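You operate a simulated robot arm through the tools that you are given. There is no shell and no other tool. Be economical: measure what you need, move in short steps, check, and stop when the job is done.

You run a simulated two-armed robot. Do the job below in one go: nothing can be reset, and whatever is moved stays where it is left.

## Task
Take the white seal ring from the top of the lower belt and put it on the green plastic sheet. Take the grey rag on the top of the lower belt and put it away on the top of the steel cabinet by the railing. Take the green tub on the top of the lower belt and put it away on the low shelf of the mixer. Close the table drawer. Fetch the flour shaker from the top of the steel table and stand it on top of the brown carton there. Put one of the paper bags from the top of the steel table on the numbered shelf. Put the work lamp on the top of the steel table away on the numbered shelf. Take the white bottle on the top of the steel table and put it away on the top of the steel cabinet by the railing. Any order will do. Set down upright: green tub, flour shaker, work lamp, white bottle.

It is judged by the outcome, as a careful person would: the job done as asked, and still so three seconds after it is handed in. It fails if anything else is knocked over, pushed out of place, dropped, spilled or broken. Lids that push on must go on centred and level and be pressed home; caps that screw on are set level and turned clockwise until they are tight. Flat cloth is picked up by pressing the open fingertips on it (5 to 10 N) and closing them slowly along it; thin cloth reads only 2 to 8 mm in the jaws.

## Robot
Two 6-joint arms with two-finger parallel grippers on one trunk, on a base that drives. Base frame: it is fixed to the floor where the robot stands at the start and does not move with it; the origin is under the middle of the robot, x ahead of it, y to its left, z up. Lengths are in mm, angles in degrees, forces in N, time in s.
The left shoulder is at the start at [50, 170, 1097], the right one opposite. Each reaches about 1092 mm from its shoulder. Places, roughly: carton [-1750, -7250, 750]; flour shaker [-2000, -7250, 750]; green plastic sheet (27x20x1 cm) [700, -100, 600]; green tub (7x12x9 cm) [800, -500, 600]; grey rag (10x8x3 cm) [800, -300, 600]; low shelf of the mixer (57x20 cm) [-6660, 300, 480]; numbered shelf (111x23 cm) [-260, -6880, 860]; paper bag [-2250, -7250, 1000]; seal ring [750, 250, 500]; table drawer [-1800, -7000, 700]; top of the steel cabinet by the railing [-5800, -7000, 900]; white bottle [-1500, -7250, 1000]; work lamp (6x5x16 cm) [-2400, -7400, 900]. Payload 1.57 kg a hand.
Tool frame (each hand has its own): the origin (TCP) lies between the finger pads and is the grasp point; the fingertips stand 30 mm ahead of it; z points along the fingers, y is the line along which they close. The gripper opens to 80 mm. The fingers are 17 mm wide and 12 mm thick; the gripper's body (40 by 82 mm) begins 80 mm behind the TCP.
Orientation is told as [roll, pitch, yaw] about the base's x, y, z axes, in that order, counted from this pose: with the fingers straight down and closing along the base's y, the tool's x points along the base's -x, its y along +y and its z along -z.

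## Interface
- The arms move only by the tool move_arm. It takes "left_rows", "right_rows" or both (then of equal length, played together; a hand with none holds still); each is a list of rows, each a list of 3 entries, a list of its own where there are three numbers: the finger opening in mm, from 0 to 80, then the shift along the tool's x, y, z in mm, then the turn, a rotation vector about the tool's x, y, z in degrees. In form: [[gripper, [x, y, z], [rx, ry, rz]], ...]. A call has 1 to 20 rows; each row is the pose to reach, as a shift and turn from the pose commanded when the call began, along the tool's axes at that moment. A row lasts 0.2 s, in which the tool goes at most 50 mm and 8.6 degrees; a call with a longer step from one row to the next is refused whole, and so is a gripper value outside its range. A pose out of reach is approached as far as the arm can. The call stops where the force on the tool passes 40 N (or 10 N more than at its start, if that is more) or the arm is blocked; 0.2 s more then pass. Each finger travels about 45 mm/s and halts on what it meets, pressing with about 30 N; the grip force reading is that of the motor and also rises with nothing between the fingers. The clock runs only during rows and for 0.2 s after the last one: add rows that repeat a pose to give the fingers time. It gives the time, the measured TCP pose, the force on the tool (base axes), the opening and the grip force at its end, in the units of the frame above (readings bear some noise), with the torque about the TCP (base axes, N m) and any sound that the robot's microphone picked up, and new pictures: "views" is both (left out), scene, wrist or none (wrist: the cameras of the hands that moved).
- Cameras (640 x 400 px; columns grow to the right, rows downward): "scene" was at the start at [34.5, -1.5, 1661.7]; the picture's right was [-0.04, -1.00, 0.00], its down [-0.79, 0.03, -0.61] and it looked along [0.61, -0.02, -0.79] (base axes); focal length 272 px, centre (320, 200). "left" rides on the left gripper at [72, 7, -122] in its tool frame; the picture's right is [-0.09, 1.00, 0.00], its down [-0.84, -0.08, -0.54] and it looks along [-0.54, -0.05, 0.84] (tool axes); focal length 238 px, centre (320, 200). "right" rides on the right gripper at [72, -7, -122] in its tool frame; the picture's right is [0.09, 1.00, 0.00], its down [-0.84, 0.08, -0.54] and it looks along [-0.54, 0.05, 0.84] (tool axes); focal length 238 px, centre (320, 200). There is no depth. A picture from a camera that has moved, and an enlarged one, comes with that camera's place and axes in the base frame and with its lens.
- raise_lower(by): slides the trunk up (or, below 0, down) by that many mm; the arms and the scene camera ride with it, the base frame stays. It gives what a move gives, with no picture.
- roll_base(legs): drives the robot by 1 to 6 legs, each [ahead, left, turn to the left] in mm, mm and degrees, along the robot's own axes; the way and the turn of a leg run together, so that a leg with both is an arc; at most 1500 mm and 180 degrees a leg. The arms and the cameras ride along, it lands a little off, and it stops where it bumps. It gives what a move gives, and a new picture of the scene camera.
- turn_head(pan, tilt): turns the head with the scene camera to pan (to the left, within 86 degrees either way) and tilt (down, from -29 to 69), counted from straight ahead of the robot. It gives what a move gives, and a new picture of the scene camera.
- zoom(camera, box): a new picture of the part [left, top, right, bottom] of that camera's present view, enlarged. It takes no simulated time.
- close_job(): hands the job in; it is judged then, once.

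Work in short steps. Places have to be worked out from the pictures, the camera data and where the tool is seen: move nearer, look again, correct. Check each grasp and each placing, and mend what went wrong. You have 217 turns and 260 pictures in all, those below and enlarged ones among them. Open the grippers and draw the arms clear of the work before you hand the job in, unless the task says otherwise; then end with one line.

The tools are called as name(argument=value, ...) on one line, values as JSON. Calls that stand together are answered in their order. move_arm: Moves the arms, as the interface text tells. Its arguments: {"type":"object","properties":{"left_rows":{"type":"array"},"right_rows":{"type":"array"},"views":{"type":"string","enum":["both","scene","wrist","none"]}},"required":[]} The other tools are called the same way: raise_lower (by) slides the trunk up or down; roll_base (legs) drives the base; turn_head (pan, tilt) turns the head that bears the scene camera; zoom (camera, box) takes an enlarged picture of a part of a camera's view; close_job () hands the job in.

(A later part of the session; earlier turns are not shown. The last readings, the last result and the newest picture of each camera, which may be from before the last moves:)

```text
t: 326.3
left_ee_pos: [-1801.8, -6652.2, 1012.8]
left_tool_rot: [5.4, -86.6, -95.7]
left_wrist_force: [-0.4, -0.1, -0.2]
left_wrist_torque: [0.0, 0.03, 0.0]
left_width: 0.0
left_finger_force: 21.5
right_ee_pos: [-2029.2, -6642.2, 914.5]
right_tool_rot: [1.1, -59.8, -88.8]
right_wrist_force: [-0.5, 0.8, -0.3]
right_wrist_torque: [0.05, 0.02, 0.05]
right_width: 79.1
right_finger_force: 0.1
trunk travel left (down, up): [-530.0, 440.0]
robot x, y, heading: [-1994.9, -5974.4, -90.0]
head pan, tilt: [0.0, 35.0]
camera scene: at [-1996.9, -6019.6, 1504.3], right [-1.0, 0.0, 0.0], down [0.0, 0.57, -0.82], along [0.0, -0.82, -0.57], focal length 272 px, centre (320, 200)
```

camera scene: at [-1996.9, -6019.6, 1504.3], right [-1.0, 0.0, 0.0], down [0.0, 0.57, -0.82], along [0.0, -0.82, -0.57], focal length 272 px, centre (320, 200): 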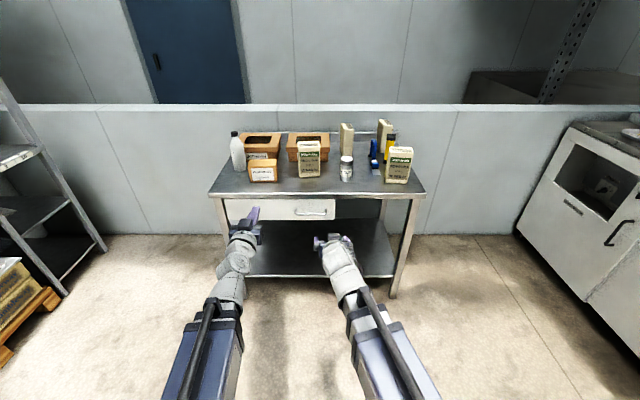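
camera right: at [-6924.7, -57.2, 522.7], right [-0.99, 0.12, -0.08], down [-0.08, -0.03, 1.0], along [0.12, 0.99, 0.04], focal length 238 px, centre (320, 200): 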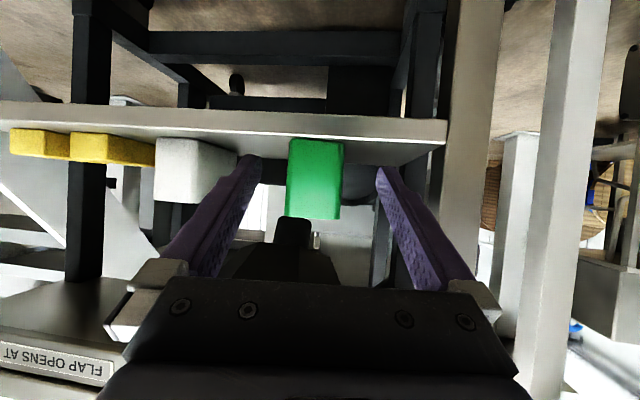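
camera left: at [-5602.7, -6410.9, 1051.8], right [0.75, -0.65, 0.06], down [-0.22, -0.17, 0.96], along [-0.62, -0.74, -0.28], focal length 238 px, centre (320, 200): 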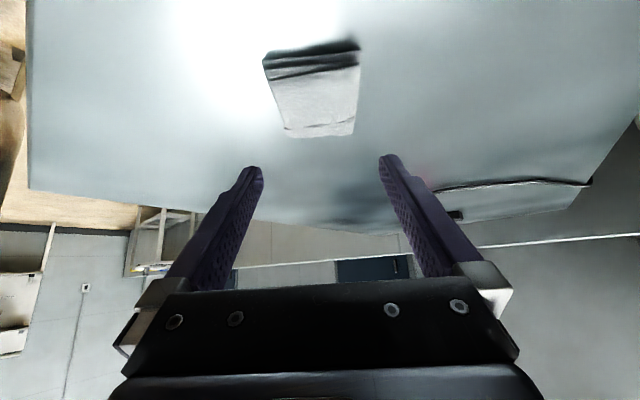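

zoom(camera="scene", box=[210, 100, 430, 210])

zoom(camera="right", box=[0, 0, 640, 400])

```text
2.91 times, centred on (320, 155) of scene
camera zoom: at [-1996.9, -6019.6, 1504.3], right [-1.0, 0.0, 0.0], down [0.0, 0.57, -0.82], along [0.0, -0.82, -0.57], focal length 792 px, centre (320, 331)
```

zoom: 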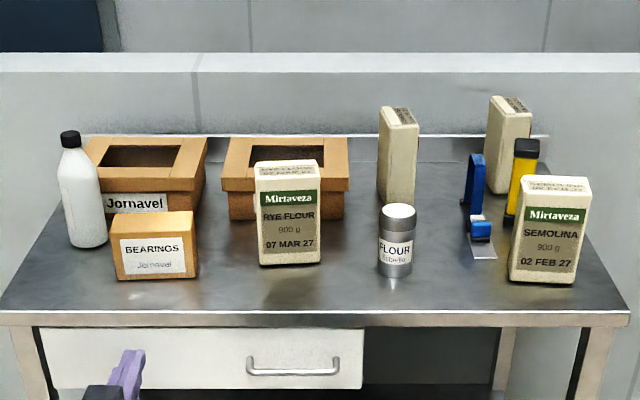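

```text
1.00 times, centred on (320, 200) of right (not enlarged: the box is as wide or as high as the picture)
camera zoom: at [-2040.7, -6499.9, 912.8], right [0.99, 0.08, -0.07], down [0.07, 0.05, 1.0], along [0.09, -1.0, 0.04], focal length 238 px, centre (320, 200)
```

zoom: 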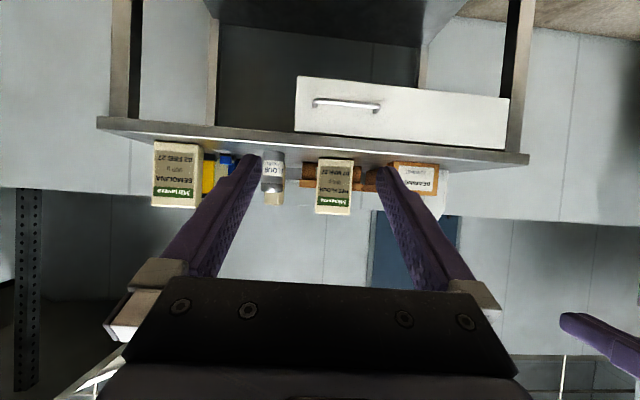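

Table top z≈825, front y≈−7050. Shaker axis ≈[−2125,−7165], Ø55, top 948; carton centre ≈[−1730,−7190], top ≈906. I extend the right hand in line with the shaker.

move_arm(right_rows=[[79, [-20, -14, 35], [0, 0, 0]], [79, [-40, -27, 70], [0, 0, 0]], [79, [-61, -41, 105], [0, 0, 0]], [79, [-81, -54, 141], [0, 0, 0]], [79, [-101, -68, 176], [0, 0, 0]], [79, [-122, -81, 211], [0, 0, 0]], [79, [-142, -95, 246], [0, 0, 0]]], views="none")

raise_lower(by=-28)

roll_base(legs=[[130, 0, 0]])

move_arm(right_rows=[[79, [0, 0, 0], [0, 0, 0]]], views="wrist")

```text
t: 327.9
left_ee_pos: [-1802.7, -6652.3, 1012.0]
left_tool_rot: [5.5, -86.6, -95.7]
left_wrist_force: [-0.3, -0.4, 0.8]
left_wrist_torque: [0.0, 0.01, -0.02]
left_width: 0.1
left_finger_force: 21.3
right_ee_pos: [-2113.4, -6930.1, 914.0]
right_tool_rot: [1.2, -59.8, -88.9]
right_wrist_force: [-0.3, -0.2, 0.2]
right_wrist_torque: [0.0, 0.02, -0.04]
right_width: 79.2
right_finger_force: 0.1
trunk travel left (down, up): [-530.0, 440.0]
robot x, y, heading: [-1993.1, -5970.5, -89.7]
head pan, tilt: [0.0, 35.0]
```

```text
t: 328.6
left_ee_pos: [-1803.3, -6652.4, 984.6]
left_tool_rot: [5.4, -86.7, -95.7]
left_wrist_force: [-0.6, -0.2, 0.0]
left_wrist_torque: [-0.03, 0.0, 0.02]
left_width: 0.0
left_finger_force: 21.0
right_ee_pos: [-2113.3, -6928.8, 886.4]
right_tool_rot: [1.2, -59.8, -88.9]
right_wrist_force: [0.1, 0.7, -0.3]
right_wrist_torque: [-0.03, 0.0, 0.0]
right_width: 79.2
right_finger_force: 0.0
trunk travel left (down, up): [-502.0, 468.0]
robot x, y, heading: [-1995.8, -5975.0, -89.7]
head pan, tilt: [0.0, 35.0]
```

```text
t: 329.9
left_ee_pos: [-1800.8, -6782.8, 983.3]
left_tool_rot: [5.4, -86.6, -95.5]
left_wrist_force: [-0.2, 0.3, 0.0]
left_wrist_torque: [0.03, -0.06, -0.01]
left_width: 0.0
left_finger_force: 21.6
right_ee_pos: [-2111.8, -7059.7, 885.6]
right_tool_rot: [1.3, -59.7, -88.7]
right_wrist_force: [0.3, -1.2, -0.7]
right_wrist_torque: [0.01, 0.0, 0.01]
right_width: 78.9
right_finger_force: 0.0
trunk travel left (down, up): [-502.0, 468.0]
robot x, y, heading: [-1994.5, -6099.8, -89.6]
head pan, tilt: [0.0, 35.0]
camera scene: at [-1996.4, -6150.4, 1476.3], right [-1.0, 0.0, 0.0], down [0.0, 0.57, -0.82], along [0.0, -0.82, -0.57], focal length 272 px, centre (320, 200)
```

scene: 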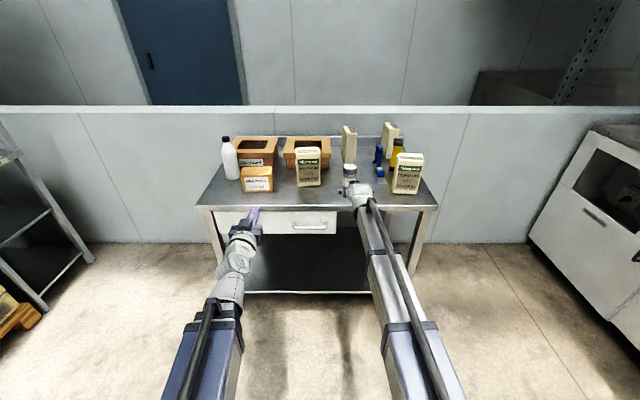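

```text
t: 330.3
left_ee_pos: [-1801.7, -6781.3, 985.8]
left_tool_rot: [5.2, -86.7, -95.6]
left_wrist_force: [-0.3, 0.1, -0.5]
left_wrist_torque: [-0.01, -0.01, -0.02]
left_width: 0.0
left_finger_force: 20.9
right_ee_pos: [-2112.8, -7058.4, 886.0]
right_tool_rot: [1.2, -59.8, -88.8]
right_wrist_force: [0.6, 0.1, -0.3]
right_wrist_torque: [0.0, 0.02, -0.02]
right_width: 79.0
right_finger_force: 0.0
trunk travel left (down, up): [-502.0, 468.0]
robot x, y, heading: [-1997.6, -6104.5, -89.7]
head pan, tilt: [0.0, 35.0]
camera right: at [-2123.6, -6917.4, 884.8], right [0.99, 0.08, -0.07], down [0.07, 0.05, 1.0], along [0.09, -1.0, 0.04], focal length 238 px, centre (320, 200)
```

right: 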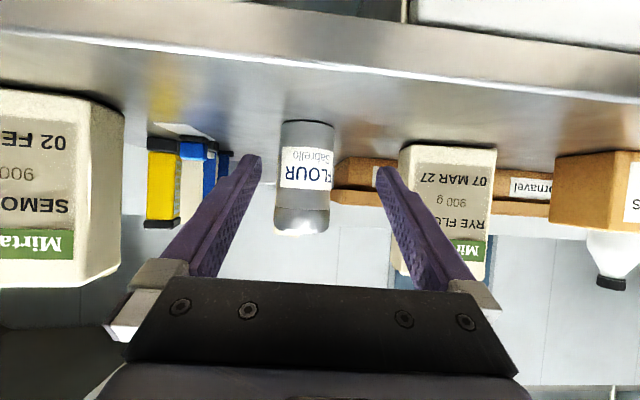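

Shaker is ~10 mm right of the hand's centre line, ~112 mm ahead. Correct sideways and drive forward 110.

move_arm(right_rows=[[79, [0, -10, 0], [0, 0, 0]], [79, [0, -10, 0], [0, 0, 0]]], views="none")

roll_base(legs=[[108, 0, 0]])

move_arm(right_rows=[[79, [0, 0, 0], [0, 0, 0]]], views="wrist")

```text
t: 330.9
left_ee_pos: [-1801.4, -6781.6, 984.4]
left_tool_rot: [5.4, -86.6, -95.5]
left_wrist_force: [0.1, 0.1, -0.4]
left_wrist_torque: [0.01, 0.0, 0.01]
left_width: 0.0
left_finger_force: 21.1
right_ee_pos: [-2121.0, -7059.8, 886.2]
right_tool_rot: [1.1, -59.7, -88.8]
right_wrist_force: [-0.2, -0.7, -0.1]
right_wrist_torque: [-0.01, 0.04, -0.04]
right_width: 79.0
right_finger_force: 0.0
trunk travel left (down, up): [-502.0, 468.0]
robot x, y, heading: [-1998.1, -6100.9, -89.9]
head pan, tilt: [0.0, 35.0]
```

```text
t: 332.1
left_ee_pos: [-1801.5, -6892.2, 983.4]
left_tool_rot: [5.3, -86.7, -95.5]
left_wrist_force: [0.6, -0.4, -0.3]
left_wrist_torque: [0.0, -0.01, 0.02]
left_width: 0.1
left_finger_force: 21.1
right_ee_pos: [-2120.9, -7169.4, 885.2]
right_tool_rot: [1.2, -59.7, -88.8]
right_wrist_force: [0.1, 0.0, 0.3]
right_wrist_torque: [-0.04, 0.0, 0.0]
right_width: 79.1
right_finger_force: 0.0
trunk travel left (down, up): [-502.0, 468.0]
robot x, y, heading: [-1995.0, -6210.1, -90.0]
head pan, tilt: [0.0, 35.0]
camera scene: at [-1996.0, -6259.2, 1476.3], right [-1.0, 0.0, 0.0], down [0.0, 0.57, -0.82], along [0.0, -0.82, -0.57], focal length 272 px, centre (320, 200)
```

scene: 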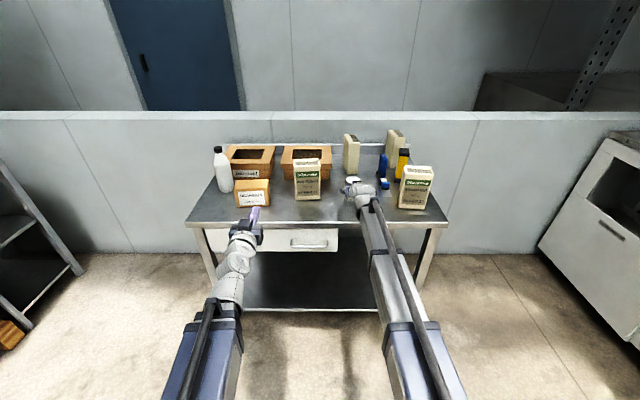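

```text
t: 332.5
left_ee_pos: [-1801.5, -6890.4, 983.5]
left_tool_rot: [5.2, -86.7, -95.4]
left_wrist_force: [0.8, -0.2, 0.3]
left_wrist_torque: [0.01, 0.05, -0.03]
left_width: 0.0
left_finger_force: 21.9
right_ee_pos: [-2122.5, -7167.7, 887.2]
right_tool_rot: [1.1, -59.9, -88.8]
right_wrist_force: [1.3, 0.6, 0.9]
right_wrist_torque: [0.02, 0.01, 0.0]
right_width: 79.0
right_finger_force: 0.1
trunk travel left (down, up): [-502.0, 468.0]
robot x, y, heading: [-1998.9, -6215.0, -89.8]
head pan, tilt: [0.0, 35.0]
camera right: at [-2132.6, -7026.8, 884.8], right [0.99, 0.09, -0.07], down [0.07, 0.05, 1.0], along [0.09, -1.0, 0.04], focal length 238 px, centre (320, 200)
```

right: 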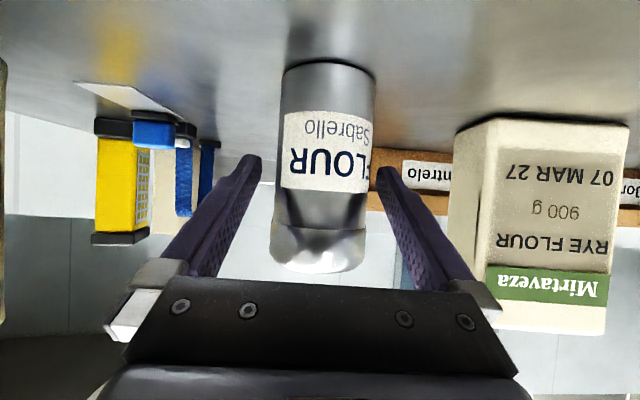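

move_arm(right_rows=[[79, [-9, 3, 16], [0, 0, 0]], [79, [-9, 3, 16], [0, 0, 0]], [66, [-9, 3, 16], [0, 0, 0]], [56, [-9, 3, 16], [0, 0, 0]], [48, [-9, 3, 16], [0, 0, 0]], [44, [-9, 3, 16], [0, 0, 0]], [44, [-9, 3, 16], [0, 0, 0]]], views="wrist")

```text
t: 334.1
left_ee_pos: [-1801.3, -6890.2, 984.7]
left_tool_rot: [5.4, -86.6, -95.7]
left_wrist_force: [-0.7, -0.4, 0.7]
left_wrist_torque: [0.0, 0.0, 0.0]
left_width: 0.0
left_finger_force: 21.6
right_ee_pos: [-2117.0, -7187.3, 887.1]
right_tool_rot: [1.2, -59.7, -88.8]
right_wrist_force: [-1.9, 0.0, 0.1]
right_wrist_torque: [-0.02, 0.17, 0.02]
right_width: 57.1
right_finger_force: 29.9
trunk travel left (down, up): [-502.0, 468.0]
robot x, y, heading: [-1995.6, -6207.5, -89.9]
head pan, tilt: [0.0, 35.0]
camera right: at [-2129.0, -7045.2, 884.7], right [0.99, 0.08, -0.07], down [0.07, 0.05, 1.0], along [0.09, -1.0, 0.04], focal length 238 px, centre (320, 200)
```

right: 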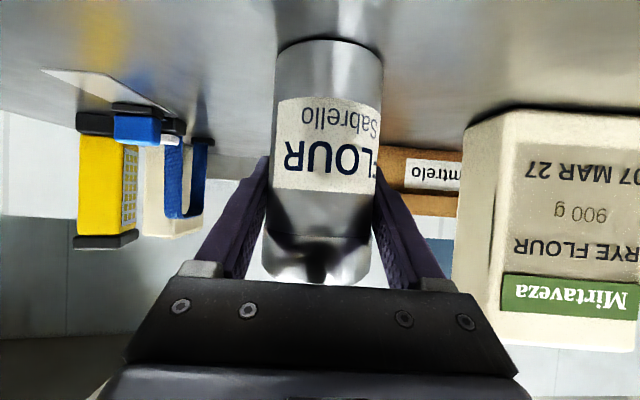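

Gripped (57 mm). Lift 115, back off 130, shift the base left ~388 to line up with the carton.

raise_lower(by=115)

roll_base(legs=[[-140, 0, 0], [0, 386, 0]])

move_arm(right_rows=[[44, [0, 0, 0], [0, 0, 0]]], views="wrist")

```text
t: 335.6
left_ee_pos: [-1801.4, -6891.6, 1097.7]
left_tool_rot: [5.3, -86.6, -95.4]
left_wrist_force: [-0.4, -0.9, -0.4]
left_wrist_torque: [0.02, 0.02, 0.02]
left_width: 0.1
left_finger_force: 21.7
right_ee_pos: [-2117.9, -7187.3, 999.6]
right_tool_rot: [1.2, -59.6, -88.8]
right_wrist_force: [0.8, 0.4, -2.1]
right_wrist_torque: [-0.02, -0.02, 0.02]
right_width: 57.1
right_finger_force: 30.3
trunk travel left (down, up): [-617.0, 353.0]
robot x, y, heading: [-1996.0, -6210.1, -89.8]
head pan, tilt: [0.0, 35.0]
```

```text
t: 338.9
left_ee_pos: [-1411.4, -6748.3, 1098.7]
left_tool_rot: [4.9, -86.6, -94.8]
left_wrist_force: [0.2, -0.1, 0.7]
left_wrist_torque: [0.0, -0.01, -0.03]
left_width: 0.1
left_finger_force: 21.6
right_ee_pos: [-1726.2, -7045.1, 1000.2]
right_tool_rot: [1.1, -59.7, -88.6]
right_wrist_force: [-0.6, -0.2, -1.9]
right_wrist_torque: [-0.05, 0.01, 0.01]
right_width: 57.1
right_finger_force: 29.6
trunk travel left (down, up): [-617.0, 353.0]
robot x, y, heading: [-1610.5, -6072.7, -89.3]
head pan, tilt: [0.0, 35.0]
camera scene: at [-1607.1, -6116.3, 1591.4], right [-1.0, -0.01, 0.0], down [0.0, 0.57, -0.82], along [0.01, -0.82, -0.57], focal length 272 px, centre (320, 200)
```

scene: 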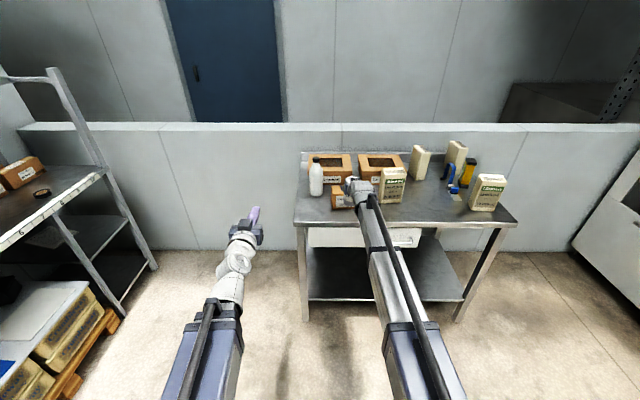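

```text
t: 339.3
left_ee_pos: [-1410.9, -6747.7, 1099.3]
left_tool_rot: [5.1, -86.6, -95.1]
left_wrist_force: [-1.4, 0.5, 0.4]
left_wrist_torque: [-0.01, 0.01, 0.0]
left_width: 0.0
left_finger_force: 21.1
right_ee_pos: [-1726.7, -7044.5, 1001.8]
right_tool_rot: [1.2, -59.6, -88.7]
right_wrist_force: [-0.6, 0.0, -1.8]
right_wrist_torque: [-0.04, 0.0, -0.01]
right_width: 57.0
right_finger_force: 29.7
trunk travel left (down, up): [-617.0, 353.0]
robot x, y, heading: [-1606.1, -6069.6, -89.7]
head pan, tilt: [0.0, 35.0]
camera right: at [-1738.3, -6903.5, 999.6], right [0.99, 0.09, -0.07], down [0.06, 0.05, 1.0], along [0.09, -0.99, 0.04], focal length 238 px, centre (320, 200)
```

right: 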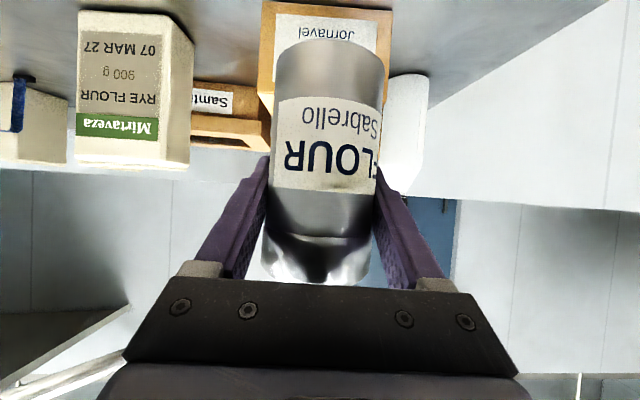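

zoom(camera="scene", box=[290, 135, 450, 235])

```text
4.00 times, centred on (370, 185) of scene
camera zoom: at [-1607.8, -6116.3, 1591.4], right [-1.0, -0.01, 0.0], down [0.0, 0.57, -0.82], along [0.01, -0.82, -0.57], focal length 1089 px, centre (120, 260)
```

zoom: 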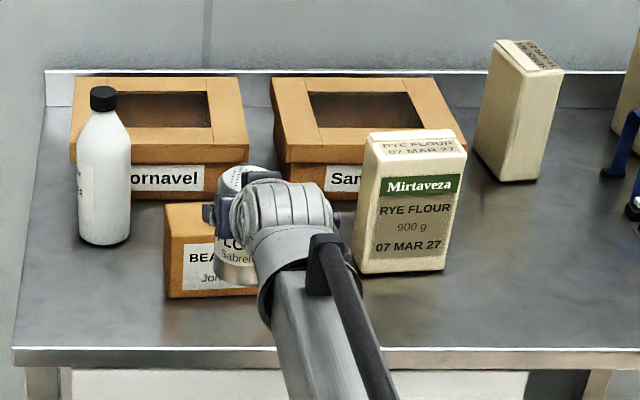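

Carton top ≈ y −7141…−7215, centre x≈−1720. Drive forward 127 with the shaker above it.

roll_base(legs=[[127, 5, 0]])

zoom(camera="scene", box=[280, 130, 440, 230])

zoom(camera="right", box=[0, 0, 640, 400])

```text
t: 340.6
left_ee_pos: [-1405.5, -6876.8, 1097.9]
left_tool_rot: [5.1, -86.4, -95.1]
left_wrist_force: [0.1, -0.9, -0.1]
left_wrist_torque: [-0.02, -0.02, -0.01]
left_width: 0.1
left_finger_force: 21.2
right_ee_pos: [-1720.9, -7172.4, 999.7]
right_tool_rot: [1.1, -59.6, -88.6]
right_wrist_force: [0.4, 0.1, -2.0]
right_wrist_torque: [-0.05, 0.0, -0.02]
right_width: 57.1
right_finger_force: 29.9
trunk travel left (down, up): [-617.0, 353.0]
robot x, y, heading: [-1602.6, -6197.3, -89.6]
head pan, tilt: [0.0, 35.0]
camera scene: at [-1602.1, -6245.2, 1591.3], right [-1.0, -0.01, 0.0], down [0.0, 0.57, -0.82], along [0.01, -0.82, -0.57], focal length 272 px, centre (320, 200)
```

scene: 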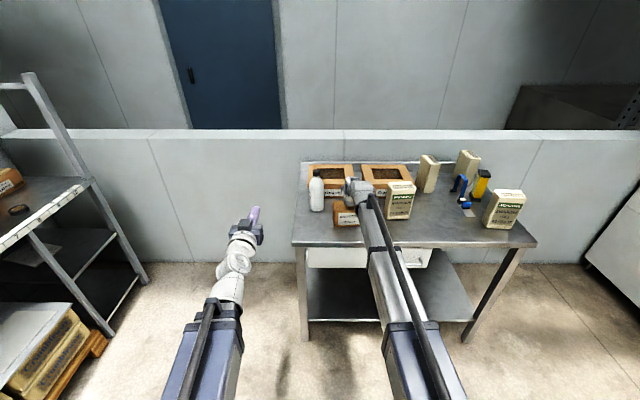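

```text
4.00 times, centred on (360, 180) of scene
camera zoom: at [-1602.1, -6245.2, 1591.3], right [-1.0, -0.01, 0.0], down [0.0, 0.57, -0.82], along [0.01, -0.82, -0.57], focal length 1089 px, centre (160, 280)
```

zoom: 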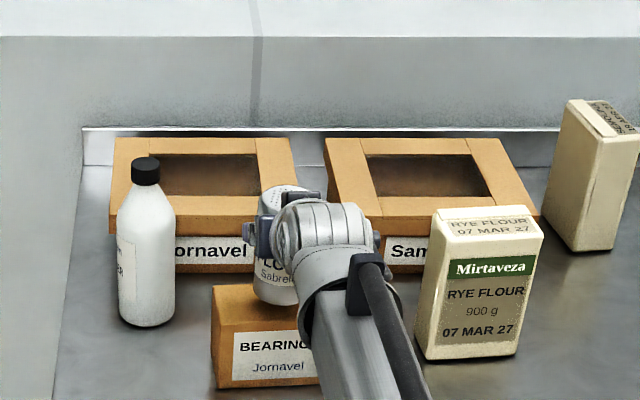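

```text
1.00 times, centred on (320, 200) of right (not enlarged: the box is as wide or as high as the picture)
camera zoom: at [-1733.2, -7031.8, 998.5], right [0.99, 0.09, -0.07], down [0.06, 0.05, 1.0], along [0.09, -1.0, 0.04], focal length 238 px, centre (320, 200)
```

zoom: 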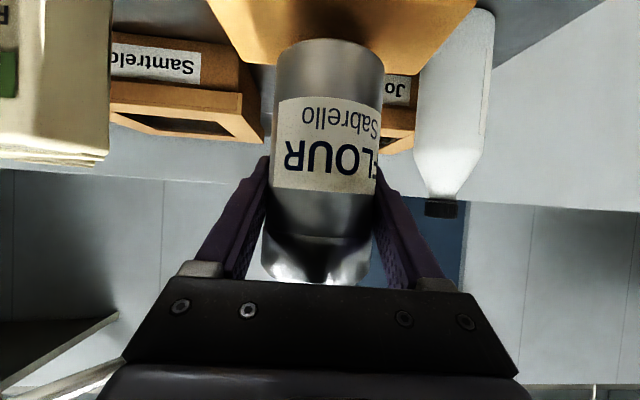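

Shaker is over the carton; shift 8 mm left for centring and lower.

move_arm(right_rows=[[44, [0, 8, 0], [0, 0, 0]], [44, [0, 8, 0], [0, 0, 0]]], views="none")

raise_lower(by=-22)

raise_lower(by=-4)

```text
t: 341.2
left_ee_pos: [-1406.5, -6875.9, 1100.2]
left_tool_rot: [5.3, -86.6, -95.4]
left_wrist_force: [-0.3, -0.1, 0.9]
left_wrist_torque: [-0.01, -0.03, -0.03]
left_width: 0.1
left_finger_force: 21.5
right_ee_pos: [-1714.3, -7172.9, 1000.8]
right_tool_rot: [1.1, -59.8, -88.8]
right_wrist_force: [0.2, 0.3, -1.4]
right_wrist_torque: [-0.03, 0.01, -0.01]
right_width: 57.0
right_finger_force: 29.5
trunk travel left (down, up): [-617.0, 353.0]
robot x, y, heading: [-1599.9, -6195.0, -89.5]
head pan, tilt: [0.0, 35.0]
```

```text
t: 341.9
left_ee_pos: [-1405.9, -6876.5, 1077.2]
left_tool_rot: [5.3, -86.6, -95.4]
left_wrist_force: [-0.1, 0.1, 0.7]
left_wrist_torque: [-0.03, 0.0, 0.01]
left_width: 0.0
left_finger_force: 21.1
right_ee_pos: [-1712.4, -7171.5, 979.5]
right_tool_rot: [1.2, -59.7, -88.7]
right_wrist_force: [-0.7, 0.3, -1.1]
right_wrist_torque: [-0.04, -0.03, -0.01]
right_width: 56.8
right_finger_force: 30.2
trunk travel left (down, up): [-595.0, 375.0]
robot x, y, heading: [-1600.2, -6194.9, -89.7]
head pan, tilt: [0.0, 35.0]
```

```text
t: 342.4
left_ee_pos: [-1405.1, -6874.3, 1073.7]
left_tool_rot: [5.2, -86.5, -95.3]
left_wrist_force: [0.1, -0.3, -0.3]
left_wrist_torque: [0.0, -0.01, -0.01]
left_width: 0.1
left_finger_force: 21.4
right_ee_pos: [-1713.0, -7172.9, 976.1]
right_tool_rot: [1.1, -59.9, -88.6]
right_wrist_force: [0.1, -3.3, 8.1]
right_wrist_torque: [-0.08, 0.31, 0.06]
right_width: 56.9
right_finger_force: 29.6
trunk travel left (down, up): [-591.0, 379.0]
robot x, y, heading: [-1602.9, -6194.3, -89.8]
head pan, tilt: [0.0, 35.0]
```

Contact with the carton top. Release and back straight out.

move_arm(right_rows=[[58, [0, 0, 0], [0, 0, 0]], [66, [0, 0, 0], [0, 0, 0]], [74, [0, 0, 0], [0, 0, 0]], [79, [0, 0, 0], [0, 0, 0]], [79, [0, 0, 0], [0, 0, 0]], [79, [10, 0, -17], [0, 0, 0]], [79, [25, 0, -43], [0, 0, 0]], [79, [45, 0, -78], [0, 0, 0]], [79, [65, 0, -113], [0, 0, 0]], [79, [65, 0, -113], [0, 0, 0]]], views="wrist")

```text
t: 344.6
left_ee_pos: [-1405.7, -6875.4, 1072.9]
left_tool_rot: [5.3, -86.6, -95.3]
left_wrist_force: [-0.6, -0.3, 0.0]
left_wrist_torque: [-0.02, 0.0, 0.02]
left_width: 0.1
left_finger_force: 22.0
right_ee_pos: [-1720.3, -7041.9, 976.2]
right_tool_rot: [1.2, -59.7, -88.7]
right_wrist_force: [0.5, -0.3, -0.1]
right_wrist_torque: [0.02, 0.02, 0.0]
right_width: 79.3
right_finger_force: 0.1
trunk travel left (down, up): [-591.0, 379.0]
robot x, y, heading: [-1602.6, -6194.1, -89.4]
head pan, tilt: [0.0, 35.0]
camera right: at [-1730.9, -6900.1, 973.7], right [0.99, 0.09, -0.07], down [0.06, 0.05, 1.0], along [0.09, -0.99, 0.04], focal length 238 px, centre (320, 200)
```

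right: 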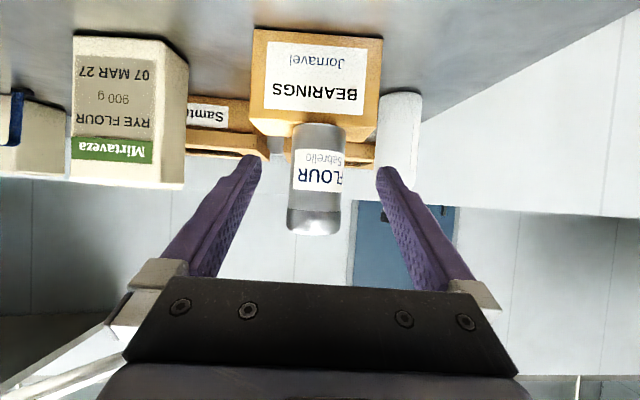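

Shaker stands on the carton. Next: the SEMOLINA bag (it blocks the lamp). I'll grip it from its right side with the right hand yawed 90° left. Move base right and turn the hand.

roll_base(legs=[[-150, 0, 0], [0, -748, 0]])

move_arm(right_rows=[[79, [0, -9, 0], [-7.1, 0, -4.1]], [79, [0, -18, 0], [-14.2, 0, -8.2]], [79, [0, -27, 0], [-21.3, 0, -12.3]], [79, [0, -36, 0], [-28.4, 0, -16.4]], [79, [0, -45, 0], [-35.5, 0, -20.5]], [79, [0, -54, 0], [-42.5, 0, -24.5]], [79, [0, -63, 0], [-49.6, 0, -28.6]], [79, [0, -72, 0], [-56.7, 0, -32.7]], [79, [0, -80, 0], [-63.8, 0, -36.8]], [79, [0, -86, 0], [-70.9, 0, -40.9]], [79, [0, -92, 0], [-78, 0, -45]], [79, [0, -92, 0], [-78, 0, -45]]], views="none")

raise_lower(by=-70)

move_arm(right_rows=[[79, [0, 0, 0], [0, 0, 0]]], views="scene")

```text
t: 349.6
left_ee_pos: [-2158.3, -6730.7, 1075.0]
left_tool_rot: [5.6, -86.6, -95.7]
left_wrist_force: [-0.5, 0.4, -0.1]
left_wrist_torque: [-0.01, -0.03, 0.03]
left_width: 0.1
left_finger_force: 21.1
right_ee_pos: [-2470.0, -6897.0, 975.2]
right_tool_rot: [1.2, -59.9, -88.6]
right_wrist_force: [-0.1, 0.9, 0.3]
right_wrist_torque: [0.02, -0.01, 0.02]
right_width: 79.0
right_finger_force: 0.0
trunk travel left (down, up): [-591.0, 379.0]
robot x, y, heading: [-2352.6, -6052.2, -89.5]
head pan, tilt: [0.0, 35.0]
camera scene: at [-2355.3, -6097.9, 1565.4], right [-1.0, -0.01, 0.0], down [0.0, 0.57, -0.82], along [0.01, -0.82, -0.57], focal length 272 px, centre (320, 200)
```

scene: 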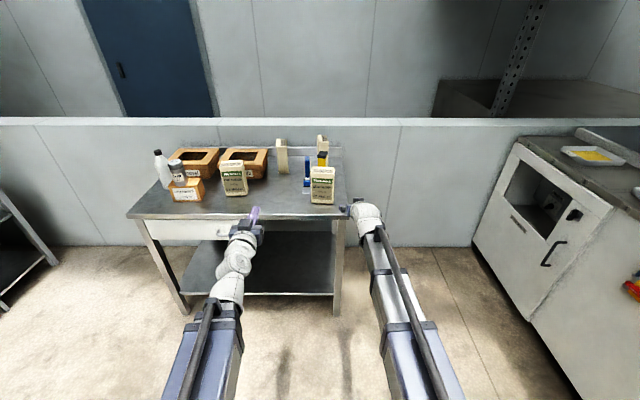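

```text
t: 352.2
left_ee_pos: [-2158.6, -6729.5, 1072.9]
left_tool_rot: [5.3, -86.5, -95.4]
left_wrist_force: [-0.3, 0.1, -0.6]
left_wrist_torque: [0.01, 0.0, -0.01]
left_width: 0.0
left_finger_force: 21.5
right_ee_pos: [-2563.8, -6899.4, 978.8]
right_tool_rot: [0.4, -60.4, 2.2]
right_wrist_force: [-0.1, 0.9, 0.0]
right_wrist_torque: [-0.01, -0.02, -0.01]
right_width: 79.0
right_finger_force: 0.1
right hand out of reach, approached as far as the arm can: row 8, 9, 10, 11, 12
trunk travel left (down, up): [-591.0, 379.0]
robot x, y, heading: [-2353.3, -6053.1, -89.6]
head pan, tilt: [0.0, 35.0]
```

```text
t: 353.3
left_ee_pos: [-2156.2, -6728.8, 1003.6]
left_tool_rot: [5.2, -86.5, -95.3]
left_wrist_force: [-0.4, -0.2, 0.1]
left_wrist_torque: [0.01, -0.01, -0.04]
left_width: 0.2
left_finger_force: 21.2
right_ee_pos: [-2564.0, -6899.7, 908.2]
right_tool_rot: [0.4, -60.5, 2.2]
right_wrist_force: [-0.5, -0.4, 0.4]
right_wrist_torque: [0.04, -0.03, -0.04]
right_width: 79.2
right_finger_force: 0.0
trunk travel left (down, up): [-521.0, 449.0]
robot x, y, heading: [-2355.3, -6050.3, -89.5]
head pan, tilt: [0.0, 35.0]
```

```text
t: 353.7
left_ee_pos: [-2158.1, -6730.6, 1003.2]
left_tool_rot: [5.2, -86.6, -95.4]
left_wrist_force: [-0.4, -0.8, 1.0]
left_wrist_torque: [-0.03, 0.01, -0.02]
left_width: 0.1
left_finger_force: 21.3
right_ee_pos: [-2563.3, -6900.7, 907.9]
right_tool_rot: [0.3, -60.5, 2.0]
right_wrist_force: [0.0, -0.4, -0.2]
right_wrist_torque: [0.02, 0.03, 0.0]
right_width: 79.0
right_finger_force: 0.1
trunk travel left (down, up): [-521.0, 449.0]
robot x, y, heading: [-2350.9, -6052.6, -89.5]
head pan, tilt: [0.0, 35.0]
camera scene: at [-2354.9, -6097.9, 1495.4], right [-1.0, -0.01, 0.0], down [0.0, 0.57, -0.82], along [0.01, -0.82, -0.57], focal length 272 px, centre (320, 200)
```

scene: 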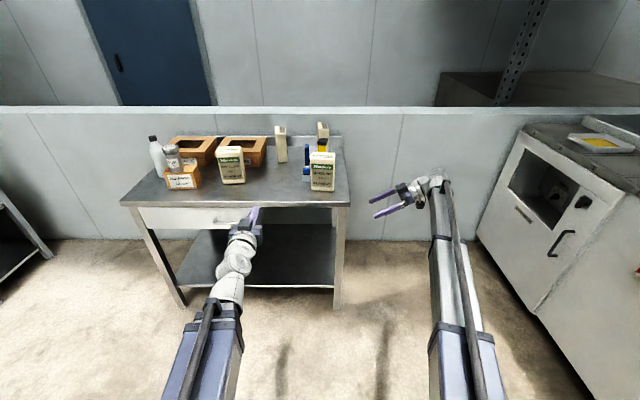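

roll_base(legs=[[262, 0, 0]])

zoom(camera="right", box=[0, 0, 640, 400])

```text
t: 355.6
left_ee_pos: [-2159.1, -6994.4, 1002.8]
left_tool_rot: [5.2, -86.6, -95.5]
left_wrist_force: [-1.0, -0.7, -0.8]
left_wrist_torque: [0.02, 0.03, 0.0]
left_width: 0.0
left_finger_force: 21.3
right_ee_pos: [-2565.5, -7163.4, 907.5]
right_tool_rot: [0.5, -60.6, 1.8]
right_wrist_force: [-0.2, -0.4, -0.4]
right_wrist_torque: [0.03, 0.01, 0.0]
right_width: 79.0
right_finger_force: 0.1
trunk travel left (down, up): [-521.0, 449.0]
robot x, y, heading: [-2356.7, -6311.0, -89.7]
head pan, tilt: [0.0, 35.0]
camera scene: at [-2353.7, -6361.1, 1495.3], right [-1.0, 0.0, 0.0], down [0.0, 0.57, -0.82], along [0.0, -0.82, -0.57], focal length 272 px, centre (320, 200)
```

scene: 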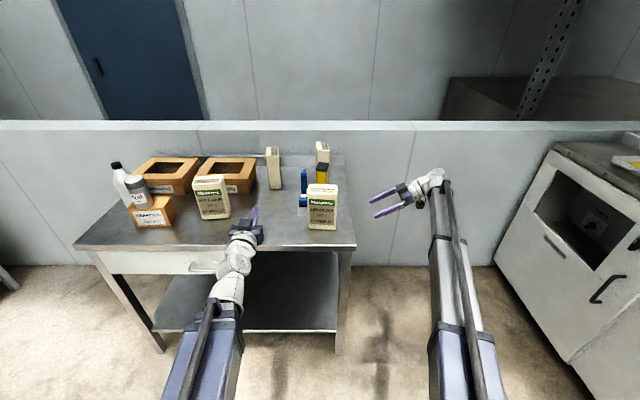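

```text
1.00 times, centred on (320, 200) of right (not enlarged: the box is as wide or as high as the picture)
camera zoom: at [-2705.2, -7174.3, 904.0], right [-0.08, 0.99, -0.08], down [-0.06, 0.07, 1.0], along [0.99, 0.09, 0.06], focal length 238 px, centre (320, 200)
```

zoom: 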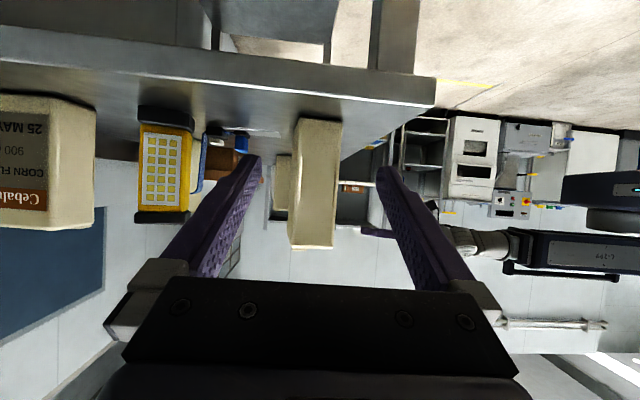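

Bag's narrow side is centred between the fingers. Advance 170 mm.

move_arm(right_rows=[[79, [-21, 0, 37], [0, 0, 0]], [79, [-42, 0, 74], [0, 0, 0]], [79, [-63, 0, 111], [0, 0, 0]], [79, [-84, 0, 148], [0, 0, 0]], [79, [-84, 0, 148], [0, 0, 0]]], views="wrist")

```text
t: 356.8
left_ee_pos: [-2158.8, -6993.5, 1002.8]
left_tool_rot: [5.3, -86.6, -95.5]
left_wrist_force: [0.6, 0.9, -0.1]
left_wrist_torque: [-0.02, 0.05, -0.01]
left_width: 0.0
left_finger_force: 21.4
right_ee_pos: [-2393.6, -7155.7, 907.5]
right_tool_rot: [0.5, -60.6, 1.8]
right_wrist_force: [-0.2, 0.2, -0.3]
right_wrist_torque: [0.02, -0.02, 0.02]
right_width: 79.2
right_finger_force: 0.1
trunk travel left (down, up): [-521.0, 449.0]
robot x, y, heading: [-2354.7, -6314.8, -89.8]
head pan, tilt: [0.0, 35.0]
camera right: at [-2534.6, -7167.5, 904.5], right [-0.08, 0.99, -0.08], down [-0.06, 0.07, 1.0], along [0.99, 0.09, 0.06], focal length 238 px, centre (320, 200)
```

right: 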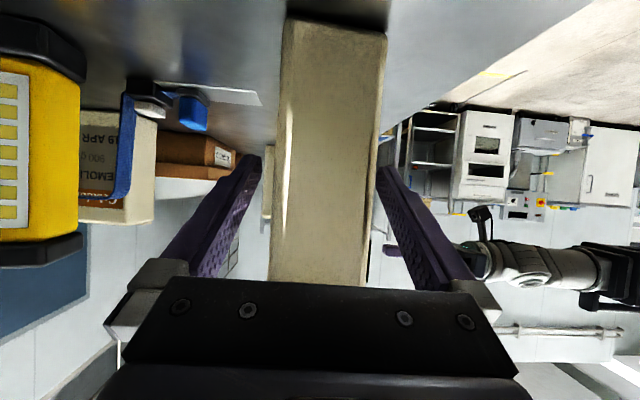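

move_arm(right_rows=[[79, [-11, 0, 19], [0, 0, 0]], [70, [-11, 0, 19], [0, 0, 0]], [62, [-11, 0, 19], [0, 0, 0]], [54, [-11, 0, 19], [0, 0, 0]], [48, [-11, 0, 19], [0, 0, 0]], [42, [-11, 0, 19], [0, 0, 0]], [42, [-11, 0, 19], [0, 0, 0]]], views="none")

raise_lower(by=20)

zoom(camera="right", box=[0, 0, 640, 400])

```text
t: 358.4
left_ee_pos: [-2159.2, -6993.3, 1002.9]
left_tool_rot: [5.3, -86.5, -95.5]
left_wrist_force: [0.5, 0.6, 0.1]
left_wrist_torque: [-0.01, 0.0, 0.01]
left_width: 0.0
left_finger_force: 20.5
right_ee_pos: [-2372.2, -7156.1, 908.2]
right_tool_rot: [0.4, -60.6, 1.9]
right_wrist_force: [-0.8, -1.8, 1.0]
right_wrist_torque: [-0.4, 0.01, -0.13]
right_width: 57.7
right_finger_force: 30.0
trunk travel left (down, up): [-521.0, 449.0]
robot x, y, heading: [-2352.3, -6314.6, -89.9]
head pan, tilt: [0.0, 35.0]
```

```text
t: 359.1
left_ee_pos: [-2159.6, -6993.8, 1022.3]
left_tool_rot: [5.2, -86.5, -95.4]
left_wrist_force: [1.0, -0.4, 0.1]
left_wrist_torque: [0.03, -0.02, 0.0]
left_width: 0.2
left_finger_force: 21.2
right_ee_pos: [-2372.5, -7154.9, 928.0]
right_tool_rot: [0.6, -60.6, 1.8]
right_wrist_force: [-0.3, 0.0, -9.2]
right_wrist_torque: [-0.02, 0.11, -0.03]
right_width: 58.1
right_finger_force: 29.9
trunk travel left (down, up): [-541.0, 429.0]
robot x, y, heading: [-2354.9, -6312.7, -90.0]
head pan, tilt: [0.0, 35.0]
```

```text
1.00 times, centred on (320, 200) of right (not enlarged: the box is as wide or as high as the picture)
camera zoom: at [-2513.3, -7167.2, 923.7], right [-0.08, 0.99, -0.08], down [-0.06, 0.07, 1.0], along [0.99, 0.09, 0.06], focal length 238 px, centre (320, 200)
```

zoom: 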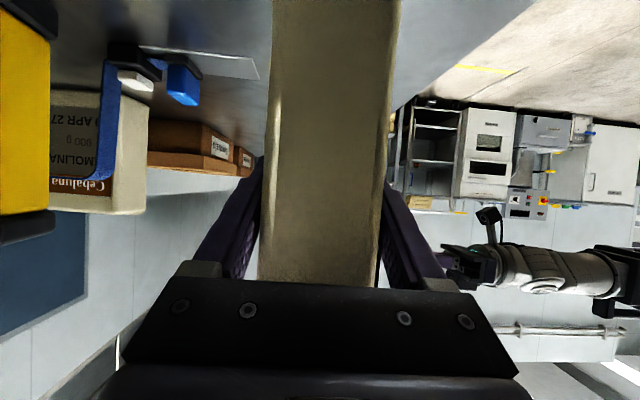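

Bag lifted (≈9 N). Raise 80 more, back off 260, swing the right hand with the bag out to the right and ready the left hand for the lamp.

raise_lower(by=80)

roll_base(legs=[[-300, 0, 0]])

move_arm(right_rows=[[42, [13, 8, -23], [7.1, 0, 4.1]], [42, [26, 16, -46], [14.2, 0, 8.2]], [42, [39, 24, -69], [21.3, 0, 12.3]], [42, [52, 32, -92], [28.4, 0, 16.4]], [42, [65, 40, -115], [35.5, 0, 20.5]], [42, [78, 48, -138], [42.5, 0, 24.5]], [42, [91, 56, -161], [49.6, 0, 28.6]], [42, [104, 64, -184], [56.7, 0, 32.7]], [42, [117, 72, -207], [63.8, 0, 36.8]], [42, [130, 80, -230], [70.9, 0, 40.9]], [42, [150, 90, -265], [78, 0, 45]], [42, [150, 90, -265], [78, 0, 45]]], left_rows=[[10, [-1, -7, 18], [0, 2.4, 0]], [20, [-2, -14, 36], [0, 4.8, 0]], [30, [-3, -21, 54], [0, 7.2, 0]], [40, [-4, -28, 72], [0, 9.6, 0]], [50, [-5, -35, 90], [0, 12, 0]], [60, [-6, -43, 108], [0, 14.4, 0]], [70, [-7, -50, 126], [0, 16.8, 0]], [80, [-8, -57, 144], [0, 19.2, 0]], [80, [-10, -64, 162], [0, 21.6, 0]], [80, [-11, -72, 181], [0, 24, 0]], [80, [-12, -79, 200], [0, 26.5, 0]], [80, [-12, -79, 200], [0, 26.5, 0]]], views="scene")

```text
t: 360.2
left_ee_pos: [-2159.4, -6993.4, 1102.5]
left_tool_rot: [5.2, -86.6, -95.4]
left_wrist_force: [0.1, 0.2, -0.5]
left_wrist_torque: [0.0, -0.01, -0.01]
left_width: 0.1
left_finger_force: 20.9
right_ee_pos: [-2373.3, -7156.0, 1008.1]
right_tool_rot: [0.5, -60.5, 1.8]
right_wrist_force: [-0.8, -0.5, -9.1]
right_wrist_torque: [-0.01, 0.09, -0.01]
right_width: 57.6
right_finger_force: 29.8
trunk travel left (down, up): [-621.0, 349.0]
robot x, y, heading: [-2354.3, -6313.4, -89.9]
head pan, tilt: [0.0, 35.0]
```

```text
t: 362.3
left_ee_pos: [-2160.3, -6695.5, 1103.3]
left_tool_rot: [5.2, -86.6, -95.6]
left_wrist_force: [-1.2, 0.5, -0.1]
left_wrist_torque: [0.0, 0.0, -0.04]
left_width: 0.0
left_finger_force: 21.3
right_ee_pos: [-2375.3, -6856.8, 1008.3]
right_tool_rot: [0.4, -60.6, 1.8]
right_wrist_force: [0.3, -0.1, -8.3]
right_wrist_torque: [0.03, 0.14, -0.04]
right_width: 57.8
right_finger_force: 29.9
trunk travel left (down, up): [-621.0, 349.0]
robot x, y, heading: [-2357.2, -6013.4, -89.8]
head pan, tilt: [0.0, 35.0]
camera scene: at [-2354.6, -6061.8, 1595.4], right [-1.0, 0.0, 0.0], down [0.0, 0.57, -0.82], along [0.0, -0.82, -0.57], focal length 272 px, centre (320, 200)
```

scene: 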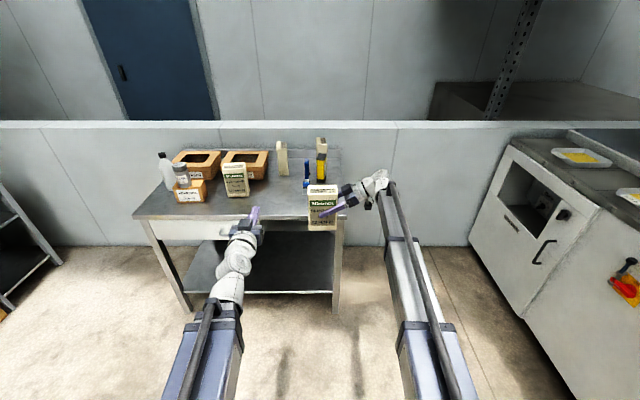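

```text
t: 364.9
left_ee_pos: [-2241.4, -6895.3, 1007.3]
left_tool_rot: [0.6, -60.0, -90.9]
left_wrist_force: [-0.2, 0.8, -0.4]
left_wrist_torque: [-0.05, 0.01, 0.0]
left_width: 79.8
left_finger_force: 0.0
left hand out of reach, approached as far as the arm can: row 1, 2, 3, 4, 5, 6, 7, 8, 9, 10, 11, 12
right_ee_pos: [-2682.1, -6778.9, 1005.2]
right_tool_rot: [1.2, -59.8, -89.0]
right_wrist_force: [-0.1, -0.2, -8.7]
right_wrist_torque: [0.09, -0.02, -0.01]
right_width: 57.8
right_finger_force: 29.9
trunk travel left (down, up): [-621.0, 349.0]
robot x, y, heading: [-2354.3, -6015.7, -89.8]
head pan, tilt: [0.0, 35.0]
camera scene: at [-2354.8, -6062.8, 1595.3], right [-1.0, 0.0, 0.0], down [0.0, 0.57, -0.82], along [0.0, -0.82, -0.57], focal length 272 px, centre (320, 200)
```

scene: 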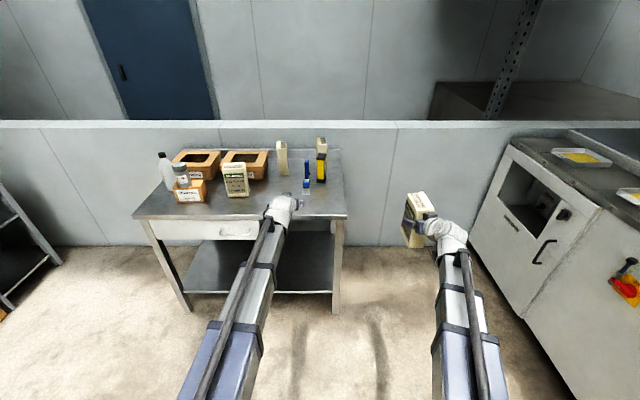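

zoom(camera="scene", box=[260, 125, 356, 185])

```text
6.67 times, centred on (308, 155) of scene
camera zoom: at [-2354.8, -6062.8, 1595.3], right [-1.0, 0.0, 0.0], down [0.0, 0.57, -0.82], along [0.0, -0.82, -0.57], focal length 1815 px, centre (400, 500)
```

zoom: 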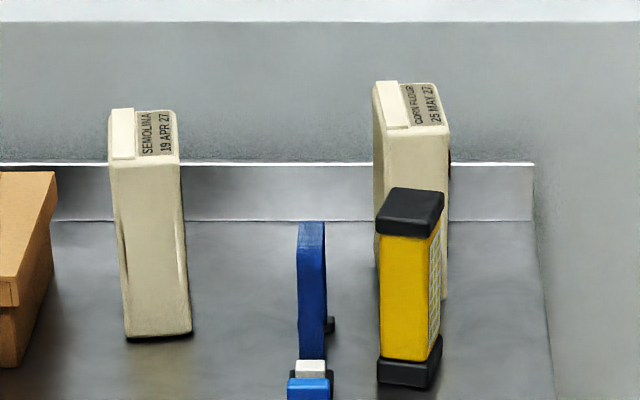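

Lamp ≈[−2362,−7362], ~55 mm wide; blue tool's edge is at x≈−2302. I align the left hand (70 mm opening), lower and drive forward in stages.

raise_lower(by=-100)

roll_base(legs=[[0, -120, 0], [290, 0, 0]])

move_arm(left_rows=[[72, [0, 0, 0], [0, 0, 0]], [72, [0, 0, 0], [0, 0, 0]]], views="wrist")

```text
t: 366.2
left_ee_pos: [-2240.8, -6894.7, 905.3]
left_tool_rot: [0.6, -60.2, -90.9]
left_wrist_force: [0.4, 1.1, -0.7]
left_wrist_torque: [0.04, -0.04, -0.04]
left_width: 79.8
left_finger_force: 0.0
right_ee_pos: [-2682.9, -6778.5, 905.3]
right_tool_rot: [1.3, -59.8, -89.0]
right_wrist_force: [-0.1, -0.1, -9.0]
right_wrist_torque: [0.11, 0.02, -0.01]
right_width: 58.0
right_finger_force: 29.9
trunk travel left (down, up): [-521.0, 449.0]
robot x, y, heading: [-2354.9, -6018.8, -90.2]
head pan, tilt: [0.0, 35.0]
```

```text
t: 369.0
left_ee_pos: [-2355.7, -7186.0, 905.2]
left_tool_rot: [0.8, -60.1, -90.7]
left_wrist_force: [0.2, 0.5, -0.1]
left_wrist_torque: [0.03, -0.02, 0.0]
left_width: 80.1
left_finger_force: 0.1
right_ee_pos: [-2797.4, -7072.1, 904.4]
right_tool_rot: [1.2, -59.8, -88.7]
right_wrist_force: [0.6, -0.8, -9.8]
right_wrist_torque: [0.15, 0.02, -0.01]
right_width: 58.1
right_finger_force: 29.9
trunk travel left (down, up): [-521.0, 449.0]
robot x, y, heading: [-2468.8, -6308.9, -89.7]
head pan, tilt: [0.0, 35.0]
camera scene: at [-2472.2, -6354.9, 1495.3], right [-1.0, -0.01, 0.0], down [0.0, 0.57, -0.82], along [0.0, -0.82, -0.57], focal length 272 px, centre (320, 200)
```

scene: 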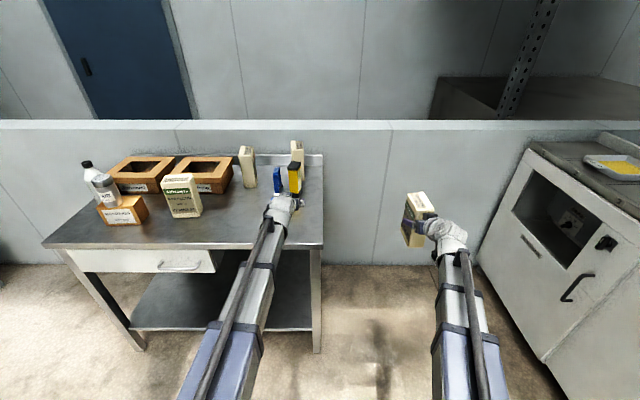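

```text
t: 369.6
left_ee_pos: [-2354.2, -7185.7, 906.8]
left_tool_rot: [0.6, -60.2, -90.7]
left_wrist_force: [-0.2, -0.5, -0.1]
left_wrist_torque: [-0.02, -0.01, -0.02]
left_width: 71.9
left_finger_force: 0.0
right_ee_pos: [-2797.5, -7071.4, 904.8]
right_tool_rot: [1.2, -59.8, -88.6]
right_wrist_force: [-0.6, -0.2, -9.0]
right_wrist_torque: [0.16, 0.0, -0.01]
right_width: 57.8
right_finger_force: 30.2
trunk travel left (down, up): [-521.0, 449.0]
robot x, y, heading: [-2469.8, -6307.4, -89.7]
head pan, tilt: [0.0, 35.0]
camera left: at [-2347.9, -7044.5, 904.3], right [1.0, -0.05, 0.09], down [-0.08, 0.05, 1.0], along [-0.05, -1.0, 0.05], focal length 238 px, centre (320, 200)
```

left: 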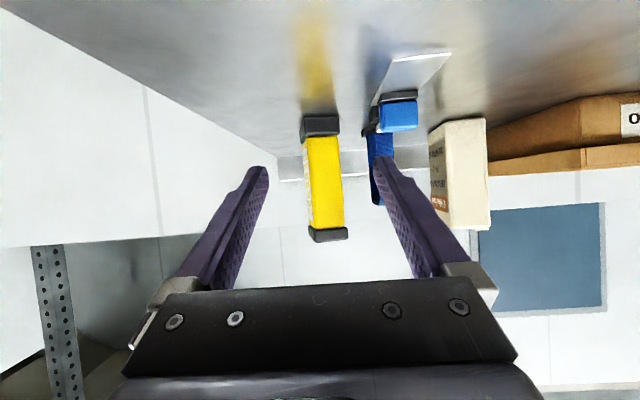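

Lamp is centred, blue tool ~10 mm to the side. Advance with the arm 165 mm, biased 4 mm away from the blue tool.

move_arm(left_rows=[[72, [-10, -4, 17], [0, 0, 0]], [72, [-28, -4, 48], [0, 0, 0]], [72, [-46, -4, 80], [0, 0, 0]], [72, [-64, -4, 111], [0, 0, 0]], [72, [-78, -4, 135], [0, 0, 0]], [72, [-78, -4, 135], [0, 0, 0]]], views="wrist")

```text
t: 371.0
left_ee_pos: [-2360.3, -7343.0, 906.4]
left_tool_rot: [0.6, -60.2, -90.7]
left_wrist_force: [1.3, 0.1, -0.3]
left_wrist_torque: [0.01, -0.02, 0.02]
left_width: 72.0
left_finger_force: 0.1
right_ee_pos: [-2797.5, -7070.3, 904.1]
right_tool_rot: [1.3, -59.8, -88.7]
right_wrist_force: [0.3, -0.5, -9.7]
right_wrist_torque: [0.13, 0.02, -0.03]
right_width: 57.9
right_finger_force: 30.2
trunk travel left (down, up): [-521.0, 449.0]
robot x, y, heading: [-2468.9, -6307.5, -89.7]
head pan, tilt: [0.0, 35.0]
camera left: at [-2352.8, -7200.7, 904.4], right [1.0, -0.05, 0.09], down [-0.08, 0.06, 0.99], along [-0.05, -1.0, 0.05], focal length 238 px, centre (320, 200)
```

left: 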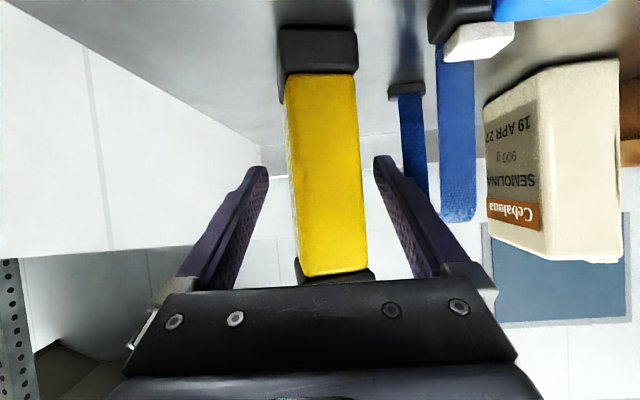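

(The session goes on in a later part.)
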